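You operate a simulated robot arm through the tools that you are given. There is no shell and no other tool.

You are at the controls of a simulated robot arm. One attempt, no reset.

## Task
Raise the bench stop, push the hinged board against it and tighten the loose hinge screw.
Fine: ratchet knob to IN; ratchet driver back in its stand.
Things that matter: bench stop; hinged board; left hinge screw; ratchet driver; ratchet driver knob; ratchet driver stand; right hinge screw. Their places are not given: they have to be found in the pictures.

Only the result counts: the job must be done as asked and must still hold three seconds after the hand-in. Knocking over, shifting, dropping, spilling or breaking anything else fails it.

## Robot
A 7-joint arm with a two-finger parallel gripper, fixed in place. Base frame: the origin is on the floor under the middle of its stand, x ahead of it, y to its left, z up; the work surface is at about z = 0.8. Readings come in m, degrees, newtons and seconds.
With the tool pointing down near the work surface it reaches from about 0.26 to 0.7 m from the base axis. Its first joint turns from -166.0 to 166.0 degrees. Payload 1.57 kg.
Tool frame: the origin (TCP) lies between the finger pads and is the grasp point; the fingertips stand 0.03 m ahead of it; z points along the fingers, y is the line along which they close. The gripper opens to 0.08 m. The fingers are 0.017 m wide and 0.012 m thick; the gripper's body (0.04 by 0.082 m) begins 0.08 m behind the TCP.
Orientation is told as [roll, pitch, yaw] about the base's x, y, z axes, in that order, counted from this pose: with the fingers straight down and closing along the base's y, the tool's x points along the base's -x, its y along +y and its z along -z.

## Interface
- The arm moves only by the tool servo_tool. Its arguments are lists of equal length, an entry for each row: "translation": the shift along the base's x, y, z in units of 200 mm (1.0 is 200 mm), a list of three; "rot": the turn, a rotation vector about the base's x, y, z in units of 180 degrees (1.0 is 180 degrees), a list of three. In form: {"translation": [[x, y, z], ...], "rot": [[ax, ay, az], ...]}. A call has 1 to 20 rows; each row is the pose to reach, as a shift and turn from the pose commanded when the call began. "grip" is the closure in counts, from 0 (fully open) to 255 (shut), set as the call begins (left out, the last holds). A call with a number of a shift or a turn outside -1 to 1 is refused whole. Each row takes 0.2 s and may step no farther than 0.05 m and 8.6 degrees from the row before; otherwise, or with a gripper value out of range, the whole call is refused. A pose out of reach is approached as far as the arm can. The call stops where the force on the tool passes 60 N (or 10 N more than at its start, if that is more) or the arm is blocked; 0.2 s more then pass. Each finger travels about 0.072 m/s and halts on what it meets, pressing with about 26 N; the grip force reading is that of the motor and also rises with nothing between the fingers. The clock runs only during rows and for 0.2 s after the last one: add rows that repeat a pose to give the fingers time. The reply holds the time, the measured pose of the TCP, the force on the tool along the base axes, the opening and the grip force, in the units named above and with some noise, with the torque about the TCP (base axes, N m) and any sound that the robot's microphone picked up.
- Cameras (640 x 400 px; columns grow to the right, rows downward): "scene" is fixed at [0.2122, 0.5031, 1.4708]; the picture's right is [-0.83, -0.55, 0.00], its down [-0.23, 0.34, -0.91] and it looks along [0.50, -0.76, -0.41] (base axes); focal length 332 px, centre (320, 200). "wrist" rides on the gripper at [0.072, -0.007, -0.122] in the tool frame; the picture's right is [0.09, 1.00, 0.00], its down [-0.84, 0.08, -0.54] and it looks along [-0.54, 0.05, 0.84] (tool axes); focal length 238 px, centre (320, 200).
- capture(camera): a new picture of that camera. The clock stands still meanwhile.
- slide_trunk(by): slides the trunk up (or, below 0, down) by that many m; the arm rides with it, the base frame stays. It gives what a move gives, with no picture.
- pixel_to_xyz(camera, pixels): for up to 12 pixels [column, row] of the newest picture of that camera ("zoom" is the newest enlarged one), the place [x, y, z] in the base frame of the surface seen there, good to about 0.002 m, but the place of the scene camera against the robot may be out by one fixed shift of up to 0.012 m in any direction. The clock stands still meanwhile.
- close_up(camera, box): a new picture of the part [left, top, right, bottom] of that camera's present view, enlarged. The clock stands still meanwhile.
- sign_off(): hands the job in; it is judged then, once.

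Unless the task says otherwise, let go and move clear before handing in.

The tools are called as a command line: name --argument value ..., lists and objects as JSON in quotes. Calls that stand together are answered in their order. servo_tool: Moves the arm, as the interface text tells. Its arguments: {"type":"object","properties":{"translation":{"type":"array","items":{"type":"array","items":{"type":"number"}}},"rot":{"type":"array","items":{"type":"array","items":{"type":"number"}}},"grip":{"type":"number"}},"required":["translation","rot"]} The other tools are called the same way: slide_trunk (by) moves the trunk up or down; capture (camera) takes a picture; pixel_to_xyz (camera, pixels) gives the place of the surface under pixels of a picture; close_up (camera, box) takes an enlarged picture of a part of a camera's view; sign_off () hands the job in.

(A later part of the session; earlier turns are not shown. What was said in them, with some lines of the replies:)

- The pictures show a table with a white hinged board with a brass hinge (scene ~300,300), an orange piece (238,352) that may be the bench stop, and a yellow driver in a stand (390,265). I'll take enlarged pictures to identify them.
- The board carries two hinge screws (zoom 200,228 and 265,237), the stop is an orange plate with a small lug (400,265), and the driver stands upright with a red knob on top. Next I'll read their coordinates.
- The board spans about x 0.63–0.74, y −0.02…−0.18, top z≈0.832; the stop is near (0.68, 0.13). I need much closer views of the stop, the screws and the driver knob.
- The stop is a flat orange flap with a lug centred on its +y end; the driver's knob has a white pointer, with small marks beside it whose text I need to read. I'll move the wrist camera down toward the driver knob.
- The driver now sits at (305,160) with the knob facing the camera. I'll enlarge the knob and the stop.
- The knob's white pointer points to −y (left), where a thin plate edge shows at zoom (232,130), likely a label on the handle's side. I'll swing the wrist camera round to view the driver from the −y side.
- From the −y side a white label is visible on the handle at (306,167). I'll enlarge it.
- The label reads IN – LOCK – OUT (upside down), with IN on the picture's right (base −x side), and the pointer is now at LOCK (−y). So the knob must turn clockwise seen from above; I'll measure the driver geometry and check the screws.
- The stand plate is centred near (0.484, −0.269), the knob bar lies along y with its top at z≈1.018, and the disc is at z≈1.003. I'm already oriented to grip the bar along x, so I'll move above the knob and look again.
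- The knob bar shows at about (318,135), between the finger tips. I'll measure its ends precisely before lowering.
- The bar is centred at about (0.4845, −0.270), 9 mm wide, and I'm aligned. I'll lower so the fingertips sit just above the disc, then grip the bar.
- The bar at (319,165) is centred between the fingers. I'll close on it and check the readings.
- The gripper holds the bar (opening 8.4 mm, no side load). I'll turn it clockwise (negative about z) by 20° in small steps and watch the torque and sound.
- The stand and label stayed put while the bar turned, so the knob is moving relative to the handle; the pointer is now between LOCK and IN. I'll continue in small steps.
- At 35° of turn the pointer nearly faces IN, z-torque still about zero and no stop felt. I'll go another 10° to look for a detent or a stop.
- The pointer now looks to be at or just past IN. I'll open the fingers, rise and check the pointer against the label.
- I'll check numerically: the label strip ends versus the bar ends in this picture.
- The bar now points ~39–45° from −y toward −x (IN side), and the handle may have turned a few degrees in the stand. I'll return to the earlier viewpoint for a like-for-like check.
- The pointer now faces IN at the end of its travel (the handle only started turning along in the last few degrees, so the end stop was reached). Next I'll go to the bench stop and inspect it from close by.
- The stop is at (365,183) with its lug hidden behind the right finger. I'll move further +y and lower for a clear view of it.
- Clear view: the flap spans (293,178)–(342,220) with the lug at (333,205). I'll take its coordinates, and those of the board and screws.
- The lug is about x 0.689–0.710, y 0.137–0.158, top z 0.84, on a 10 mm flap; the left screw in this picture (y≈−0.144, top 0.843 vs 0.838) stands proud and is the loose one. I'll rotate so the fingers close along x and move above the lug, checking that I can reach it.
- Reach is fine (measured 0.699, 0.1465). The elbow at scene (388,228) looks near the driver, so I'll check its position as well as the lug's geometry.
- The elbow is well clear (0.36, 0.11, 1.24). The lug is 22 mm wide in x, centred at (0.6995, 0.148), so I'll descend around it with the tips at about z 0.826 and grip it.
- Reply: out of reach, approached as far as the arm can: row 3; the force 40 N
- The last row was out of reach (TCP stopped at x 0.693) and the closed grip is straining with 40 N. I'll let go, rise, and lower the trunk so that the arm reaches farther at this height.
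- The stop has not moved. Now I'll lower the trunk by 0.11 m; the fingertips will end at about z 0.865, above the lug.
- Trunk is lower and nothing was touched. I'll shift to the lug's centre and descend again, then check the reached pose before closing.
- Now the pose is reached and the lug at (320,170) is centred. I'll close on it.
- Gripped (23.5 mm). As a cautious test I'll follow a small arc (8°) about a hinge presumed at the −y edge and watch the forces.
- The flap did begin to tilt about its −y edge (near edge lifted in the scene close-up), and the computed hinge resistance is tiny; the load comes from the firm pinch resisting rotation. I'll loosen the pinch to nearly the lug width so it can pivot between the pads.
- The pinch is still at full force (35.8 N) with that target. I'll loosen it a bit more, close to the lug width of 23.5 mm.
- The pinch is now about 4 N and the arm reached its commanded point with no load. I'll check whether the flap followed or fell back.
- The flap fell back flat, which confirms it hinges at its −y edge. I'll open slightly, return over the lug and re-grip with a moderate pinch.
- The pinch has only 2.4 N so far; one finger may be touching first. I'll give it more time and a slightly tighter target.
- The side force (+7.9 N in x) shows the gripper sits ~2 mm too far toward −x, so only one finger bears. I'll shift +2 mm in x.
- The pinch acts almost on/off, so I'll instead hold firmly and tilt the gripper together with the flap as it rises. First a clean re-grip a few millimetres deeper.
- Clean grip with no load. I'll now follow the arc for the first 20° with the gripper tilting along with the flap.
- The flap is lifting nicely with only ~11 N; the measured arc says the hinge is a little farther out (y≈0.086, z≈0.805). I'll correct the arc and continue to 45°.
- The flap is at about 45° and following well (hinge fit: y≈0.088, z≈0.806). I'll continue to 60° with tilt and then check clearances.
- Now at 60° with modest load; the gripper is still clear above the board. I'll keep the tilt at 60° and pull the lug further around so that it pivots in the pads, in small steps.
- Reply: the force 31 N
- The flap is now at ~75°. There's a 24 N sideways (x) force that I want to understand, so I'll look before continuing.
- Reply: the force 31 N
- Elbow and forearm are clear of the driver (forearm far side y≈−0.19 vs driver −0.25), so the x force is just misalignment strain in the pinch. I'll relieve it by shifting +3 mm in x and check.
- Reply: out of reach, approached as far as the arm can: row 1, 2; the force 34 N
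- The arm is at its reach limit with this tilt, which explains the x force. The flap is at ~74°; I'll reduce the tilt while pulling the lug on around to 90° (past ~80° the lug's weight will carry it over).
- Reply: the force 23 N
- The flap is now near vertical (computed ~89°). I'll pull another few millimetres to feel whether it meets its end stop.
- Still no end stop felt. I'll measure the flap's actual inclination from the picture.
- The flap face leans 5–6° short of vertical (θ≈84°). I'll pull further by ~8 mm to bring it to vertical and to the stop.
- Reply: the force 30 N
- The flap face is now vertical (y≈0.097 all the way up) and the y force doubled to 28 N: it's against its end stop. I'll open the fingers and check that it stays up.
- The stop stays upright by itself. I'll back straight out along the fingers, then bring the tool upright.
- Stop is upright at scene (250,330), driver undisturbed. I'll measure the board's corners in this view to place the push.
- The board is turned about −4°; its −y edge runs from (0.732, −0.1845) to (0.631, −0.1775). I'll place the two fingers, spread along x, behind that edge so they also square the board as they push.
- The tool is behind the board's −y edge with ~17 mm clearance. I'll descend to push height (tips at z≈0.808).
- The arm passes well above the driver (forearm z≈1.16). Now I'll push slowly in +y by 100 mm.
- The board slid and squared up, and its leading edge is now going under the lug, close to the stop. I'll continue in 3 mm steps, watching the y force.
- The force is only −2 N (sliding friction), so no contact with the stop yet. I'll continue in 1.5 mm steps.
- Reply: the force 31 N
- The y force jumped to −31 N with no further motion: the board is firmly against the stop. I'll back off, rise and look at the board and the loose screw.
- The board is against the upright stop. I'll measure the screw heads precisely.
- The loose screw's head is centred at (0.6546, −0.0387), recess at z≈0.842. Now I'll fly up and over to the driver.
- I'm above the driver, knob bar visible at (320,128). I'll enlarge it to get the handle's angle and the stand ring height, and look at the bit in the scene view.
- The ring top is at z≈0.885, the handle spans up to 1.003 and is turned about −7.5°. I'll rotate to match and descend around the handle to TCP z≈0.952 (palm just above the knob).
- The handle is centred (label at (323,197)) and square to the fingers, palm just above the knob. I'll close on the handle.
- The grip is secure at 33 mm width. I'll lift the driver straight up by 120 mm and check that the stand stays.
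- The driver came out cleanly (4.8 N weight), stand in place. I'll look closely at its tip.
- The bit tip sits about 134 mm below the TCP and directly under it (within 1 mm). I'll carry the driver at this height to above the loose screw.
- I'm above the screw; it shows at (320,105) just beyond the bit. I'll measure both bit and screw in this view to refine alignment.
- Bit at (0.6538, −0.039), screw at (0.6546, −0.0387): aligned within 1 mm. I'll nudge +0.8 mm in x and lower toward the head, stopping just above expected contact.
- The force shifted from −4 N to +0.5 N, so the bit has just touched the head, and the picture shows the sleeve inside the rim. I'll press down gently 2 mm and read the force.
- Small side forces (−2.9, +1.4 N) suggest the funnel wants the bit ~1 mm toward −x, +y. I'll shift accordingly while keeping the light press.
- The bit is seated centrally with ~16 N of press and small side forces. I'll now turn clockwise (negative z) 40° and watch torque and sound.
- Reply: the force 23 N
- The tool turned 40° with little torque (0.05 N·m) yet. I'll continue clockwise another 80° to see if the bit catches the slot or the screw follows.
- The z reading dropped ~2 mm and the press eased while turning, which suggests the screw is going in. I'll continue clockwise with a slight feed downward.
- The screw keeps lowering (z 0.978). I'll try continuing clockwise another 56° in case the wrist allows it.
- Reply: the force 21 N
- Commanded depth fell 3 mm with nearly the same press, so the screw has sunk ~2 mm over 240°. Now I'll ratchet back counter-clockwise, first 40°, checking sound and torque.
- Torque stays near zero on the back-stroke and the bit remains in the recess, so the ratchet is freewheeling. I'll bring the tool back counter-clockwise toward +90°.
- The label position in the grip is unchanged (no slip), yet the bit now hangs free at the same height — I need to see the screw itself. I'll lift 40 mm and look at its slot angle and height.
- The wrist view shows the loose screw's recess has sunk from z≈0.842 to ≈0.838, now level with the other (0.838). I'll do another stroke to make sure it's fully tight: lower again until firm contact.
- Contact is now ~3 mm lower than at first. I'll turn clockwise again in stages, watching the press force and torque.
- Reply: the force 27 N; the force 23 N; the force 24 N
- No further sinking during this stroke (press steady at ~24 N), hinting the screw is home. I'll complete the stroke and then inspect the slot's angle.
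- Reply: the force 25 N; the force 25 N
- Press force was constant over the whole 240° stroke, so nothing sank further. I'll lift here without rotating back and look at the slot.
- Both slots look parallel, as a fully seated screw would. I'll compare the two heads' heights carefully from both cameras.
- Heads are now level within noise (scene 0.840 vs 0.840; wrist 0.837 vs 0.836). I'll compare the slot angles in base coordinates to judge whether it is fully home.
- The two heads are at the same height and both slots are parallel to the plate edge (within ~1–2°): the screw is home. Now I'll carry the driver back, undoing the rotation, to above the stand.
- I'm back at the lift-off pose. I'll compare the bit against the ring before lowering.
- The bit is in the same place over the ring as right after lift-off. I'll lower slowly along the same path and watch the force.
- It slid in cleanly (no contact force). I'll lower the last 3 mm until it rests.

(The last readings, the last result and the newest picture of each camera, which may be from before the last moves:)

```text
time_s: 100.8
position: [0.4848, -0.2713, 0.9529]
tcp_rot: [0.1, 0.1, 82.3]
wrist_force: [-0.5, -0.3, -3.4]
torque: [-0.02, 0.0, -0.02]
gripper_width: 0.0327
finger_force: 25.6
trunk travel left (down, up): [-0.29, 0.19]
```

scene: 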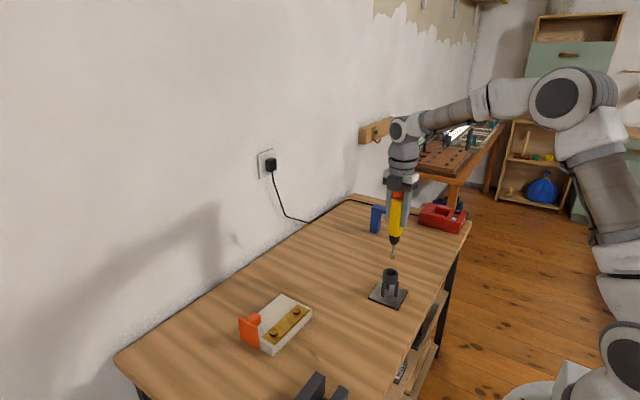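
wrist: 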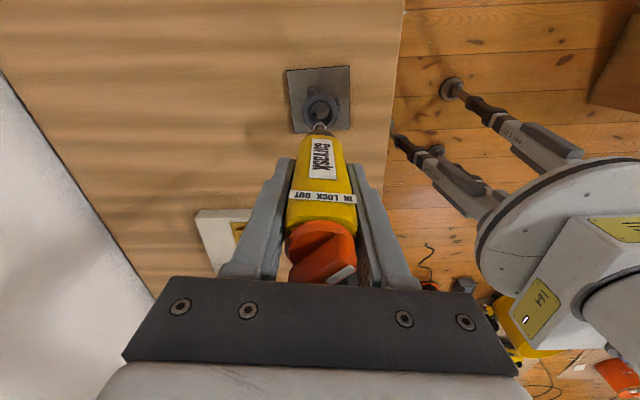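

Still hanging (−3.4 N), so the driver crept up slightly in the grip. I'll lower 1 mm at a time until it takes its own weight.

servo_tool --translation '[[0, 0, -0.005], [0, 0, -0.01], [0, 0, -0.01]]' --rot '[[0, 0, 0], [0, 0, 0], [0, 0, 0]]'

servo_tool --translation '[[0, 0, -0.005], [0, 0, -0.005]]' --rot '[[0, 0, 0], [0, 0, 0]]'

```text
time_s: 101.6
position: [0.4847, -0.2721, 0.9507]
tcp_rot: [0.0, 0.0, 82.2]
wrist_force: [0.0, 1.0, -2.1]
torque: [0.05, 0.02, -0.03]
gripper_width: 0.0329
finger_force: 25.5
trunk travel left (down, up): [-0.29, 0.19]
```

```text
time_s: 102.2
position: [0.4842, -0.2718, 0.9501]
tcp_rot: [0.0, 0.0, 82.4]
wrist_force: [0.0, 1.0, -1.7]
torque: [0.07, 0.0, -0.02]
gripper_width: 0.0329
finger_force: 26.2
trunk travel left (down, up): [-0.29, 0.19]
```

servo_tool --translation '[[0, 0, -0.005], [0, 0, -0.005]]' --rot '[[0, 0, 0], [0, 0, 0]]'

close_up --camera "scene" --box '[365, 240, 415, 310]'

```text
time_s: 102.8
position: [0.4854, -0.2712, 0.9493]
tcp_rot: [0.0, 0.1, 82.3]
wrist_force: [-0.2, 1.8, 5.0]
torque: [-0.01, 0.09, 0.0]
gripper_width: 0.0332
finger_force: 26.1
trunk travel left (down, up): [-0.29, 0.19]
```

```text
5.71 times, centred on (390, 275) of scene
```

zoom: 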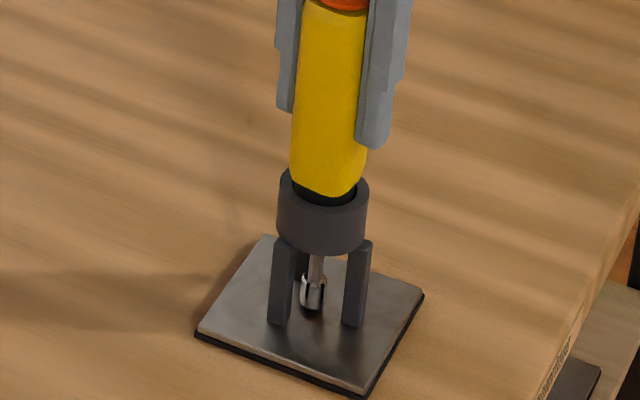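

The force is now +5 N: the driver is seated in the ring as before. I'll open the fingers slowly and rise straight up.

servo_tool --translation '[[0, 0, 0], [0, 0, 0], [0, 0, 0], [0, 0, 0]]' --rot '[[0, 0, 0], [0, 0, 0], [0, 0, 0], [0, 0, 0]]' --grip 0

servo_tool --translation '[[0, 0, 0.1], [0, 0, 0.25], [0, 0, 0.45], [0, 0, 0.65], [0, 0, 0.85]]' --rot '[[0, 0, 0], [0, 0, 0], [0, 0, 0], [0, 0, 0], [0, 0, 0]]'

capture --camera "wrist"

close_up --camera "wrist" --box '[285, 60, 355, 155]'

capture --camera "scene"

```text
time_s: 103.8
position: [0.4844, -0.271, 0.9501]
tcp_rot: [0.0, 0.1, 82.3]
wrist_force: [-0.1, -0.1, 1.1]
torque: [-0.01, 0.05, 0.02]
gripper_width: 0.0799
finger_force: 0.2
trunk travel left (down, up): [-0.29, 0.19]
```

```text
time_s: 105.0
position: [0.4858, -0.2721, 1.1213]
tcp_rot: [0.0, 0.1, 82.3]
wrist_force: [-0.2, 0.0, -0.4]
torque: [0.0, 0.01, -0.03]
gripper_width: 0.0801
finger_force: 0.1
trunk travel left (down, up): [-0.29, 0.19]
```

```text
taken
```

wrist: 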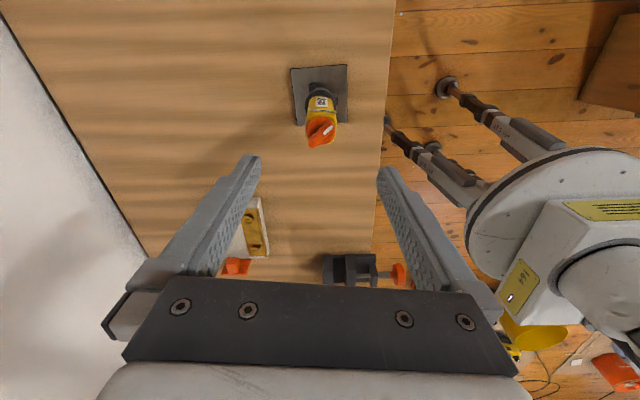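

```text
4.21 times, centred on (320, 108) of wrist
```

zoom: 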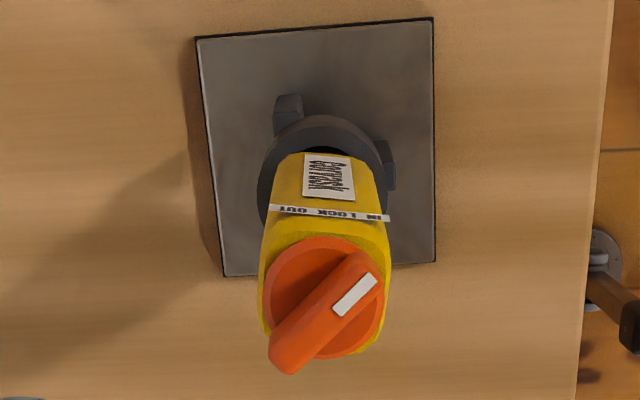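

```text
taken
```

scene: 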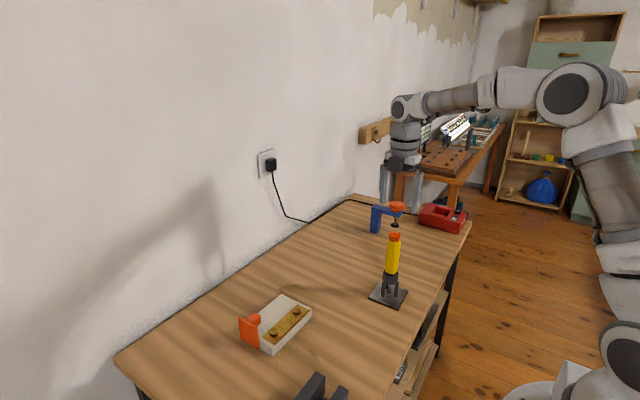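

Driver is in its stand and the pointer faces IN. I'll verify the knob angle numerically and inspect the board, stop and screws once more.

pixel_to_xyz --camera "zoom" --pixels '[[370, 268], [285, 360], [340, 305], [310, 335], [275, 208], [385, 217], [330, 212]]'

close_up --camera "scene" --box '[230, 285, 330, 360]'

close_up --camera "scene" --box '[360, 220, 420, 315]'

```text
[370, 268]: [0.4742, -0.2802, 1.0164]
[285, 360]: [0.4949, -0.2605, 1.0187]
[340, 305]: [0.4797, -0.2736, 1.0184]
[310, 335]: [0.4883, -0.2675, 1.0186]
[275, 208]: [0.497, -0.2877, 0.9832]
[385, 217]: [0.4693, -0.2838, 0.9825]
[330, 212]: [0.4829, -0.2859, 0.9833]
```

```text
5.33 times, centred on (280, 322) of scene
```

zoom: 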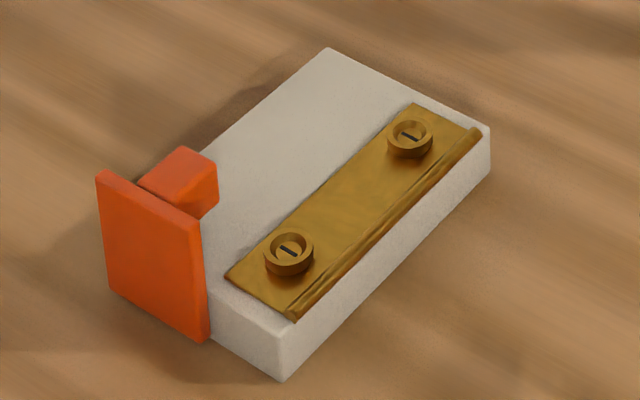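

```text
4.21 times, centred on (390, 268) of scene
```

zoom: 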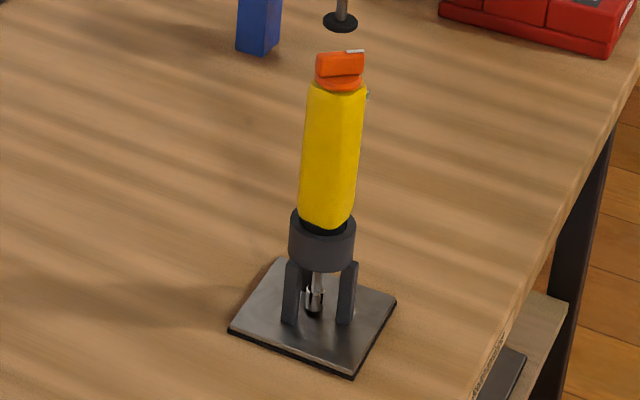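

Relative knob-to-handle angle is ~38°, at its end stop on IN, and the board looks flush. For certainty I'll view the board–stop joint from above with the wrist camera.

servo_tool --translation '[[0.1, 0.15, 0], [0.2, 0.3, 0], [0.32, 0.45, 0], [0.44, 0.6, 0], [0.56, 0.75, 0], [0.68, 0.87, 0], [0.8, 0.98, -0.1]]' --rot '[[0, 0, 0.04], [0, 0, 0.04], [0, 0, 0.04], [0, 0, 0.04], [0, 0, 0.04], [0, 0, 0.04], [0, 0, 0.04]]'

servo_tool --translation '[[0.08, 0.08, -0.12], [0.16, 0.16, -0.25], [0.2, 0.2, -0.4]]' --rot '[[0, 0, 0], [0, 0, 0], [0, 0, 0]]'

capture --camera "wrist"

```text
time_s: 106.6
position: [0.6427, -0.0756, 1.1013]
tcp_rot: [-0.1, 0.1, 89.6]
wrist_force: [0.6, -0.4, 0.5]
torque: [-0.02, -0.02, 0.03]
gripper_width: 0.0803
finger_force: 0.1
trunk travel left (down, up): [-0.29, 0.19]
```

```text
time_s: 107.4
position: [0.6845, -0.0365, 1.0168]
tcp_rot: [0.1, 0.1, 89.4]
wrist_force: [0.0, 0.7, -0.7]
torque: [-0.05, -0.02, 0.0]
gripper_width: 0.0799
finger_force: 0.0
trunk travel left (down, up): [-0.29, 0.19]
```

```text
taken
```

wrist: 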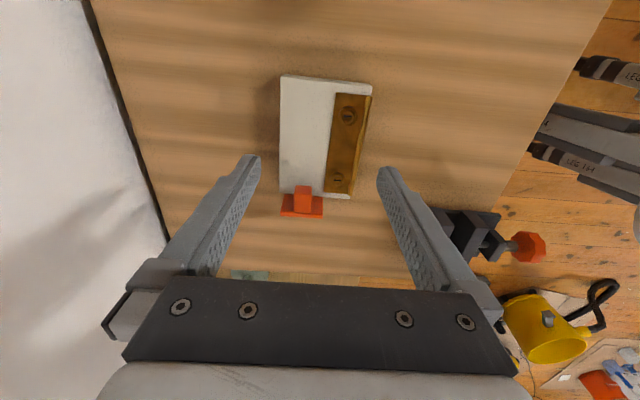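

close_up --camera "wrist" --box '[270, 165, 365, 225]'

close_up --camera "wrist" --box '[270, 70, 380, 210]'

close_up --camera "scene" --box '[235, 305, 295, 360]'

```text
6.67 times, centred on (318, 195) of wrist
```

zoom: 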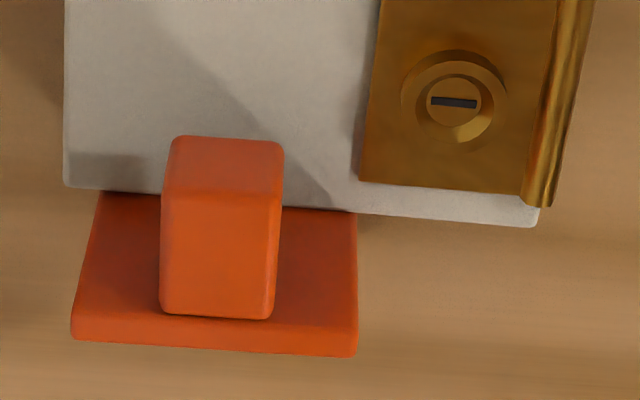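

```text
2.86 times, centred on (325, 140) of wrist
```

zoom: 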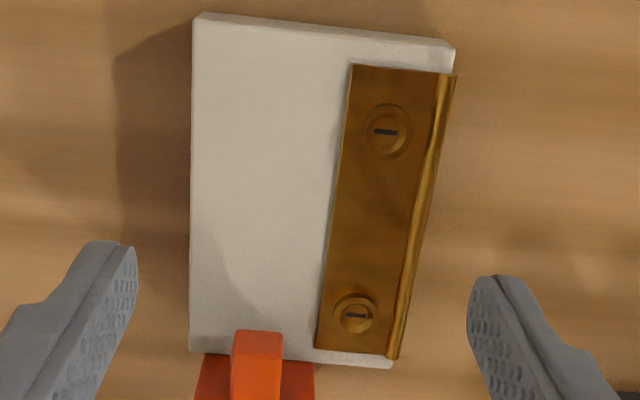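

```text
7.27 times, centred on (265, 332) of scene
```

zoom: 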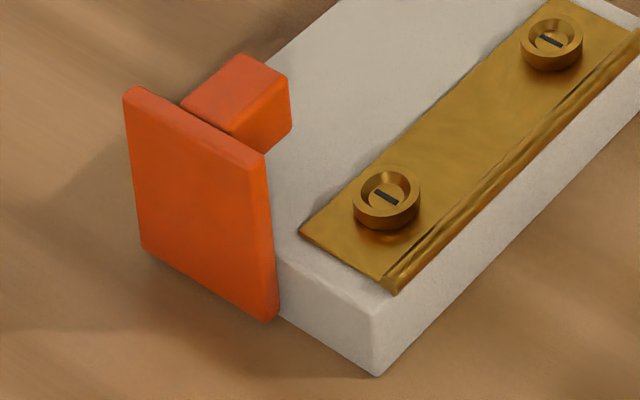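

The board edge meets the stop with no visible gap. I'll check numerically the y of the board's edge and the stop's face.

pixel_to_xyz --camera "wrist" --pixels '[[290, 191], [315, 195], [340, 197], [286, 200], [318, 203], [318, 212], [285, 213], [285, 110], [350, 113], [337, 176], [347, 116]]'

pixel_to_xyz --camera "zoom" --pixels '[[140, 95], [260, 158], [276, 280], [272, 310], [285, 290], [375, 360], [320, 315], [195, 230], [155, 240], [290, 265]]'

```text
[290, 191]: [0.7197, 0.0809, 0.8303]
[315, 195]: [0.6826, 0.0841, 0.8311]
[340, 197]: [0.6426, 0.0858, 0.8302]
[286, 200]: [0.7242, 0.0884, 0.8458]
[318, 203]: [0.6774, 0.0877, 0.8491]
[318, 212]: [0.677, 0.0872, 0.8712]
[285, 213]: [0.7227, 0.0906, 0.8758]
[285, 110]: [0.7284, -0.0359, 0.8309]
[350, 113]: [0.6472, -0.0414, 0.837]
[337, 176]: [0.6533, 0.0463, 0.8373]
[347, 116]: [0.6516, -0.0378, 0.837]
```

```text
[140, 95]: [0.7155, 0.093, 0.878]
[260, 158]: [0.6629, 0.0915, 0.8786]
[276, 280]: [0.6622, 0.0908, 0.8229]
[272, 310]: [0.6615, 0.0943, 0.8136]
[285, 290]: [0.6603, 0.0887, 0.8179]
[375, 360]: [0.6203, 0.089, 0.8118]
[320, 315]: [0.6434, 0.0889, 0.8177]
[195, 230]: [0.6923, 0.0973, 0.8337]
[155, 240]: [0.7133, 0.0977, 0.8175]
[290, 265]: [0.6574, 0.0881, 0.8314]
```

The stop face (y≈0.0875) and the board's edge (≈0.087–0.089) coincide, the two heads are level at z≈0.837, the knob is on IN and the driver is in its stand. I'll rise clear before handing in.

servo_tool --translation '[[-0.05, -0.02, 0.2], [-0.15, -0.04, 0.4], [-0.3, -0.05, 0.55], [-0.4, -0.05, 0.7], [-0.4, -0.05, 0.7]]' --rot '[[0, 0, 0], [0, 0, 0], [0, 0, 0], [0, 0, 0], [0, 0, 0]]'

capture --camera "scene"

```text
time_s: 108.6
position: [0.6033, -0.0451, 1.1595]
tcp_rot: [0.0, 0.1, 89.5]
wrist_force: [-0.5, 0.6, 0.5]
torque: [0.0, -0.01, 0.0]
gripper_width: 0.08
finger_force: 0.0
trunk travel left (down, up): [-0.29, 0.19]
```

```text
taken
```

scene: 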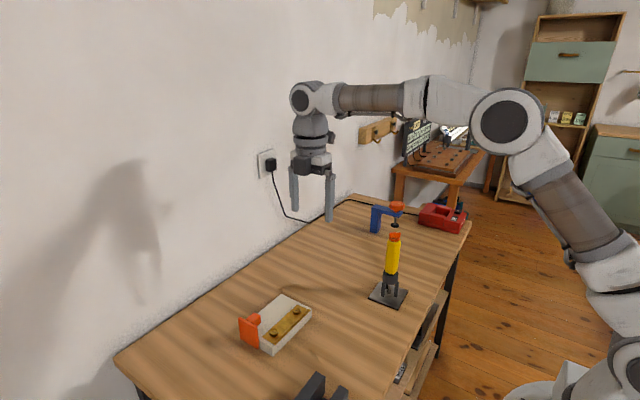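

The final picture shows the stop upright at (248,330), the board against it, the driver standing in its stand at (392,260) with the knob on IN, and the arm clear. I'm handing in the job.

sign_off

```text
The job is handed in.
```

The job is handed in. At the last look everything was in place and the gripper was open and clear of the work. The result of the judging isn't known to me.

- **Bench stop:** it stands upright against its end stop and stayed up after I let go.
- **Hinged board:** it was pushed until the force rose to about 31 N against the stop. Afterwards its edge and the stop face matched within the measuring error of about 2 mm.
- **Loose hinge screw:** its head sank about 4 mm and is now level with the other screw's head. A second full clockwise stroke moved it no further. I never felt a clear rise in torque, so "tight" rests on the head height, the slot lining up, and that second stroke.
- **Ratchet knob:** it points at IN. It turned about 38° from LOCK, where it appeared to reach its end stop.
- **Ratchet driver:** it is back in its stand, seated as it was at the start but with its handle turned about 7°.

I lowered the trunk by 0.11 m to reach the stop and left it there.
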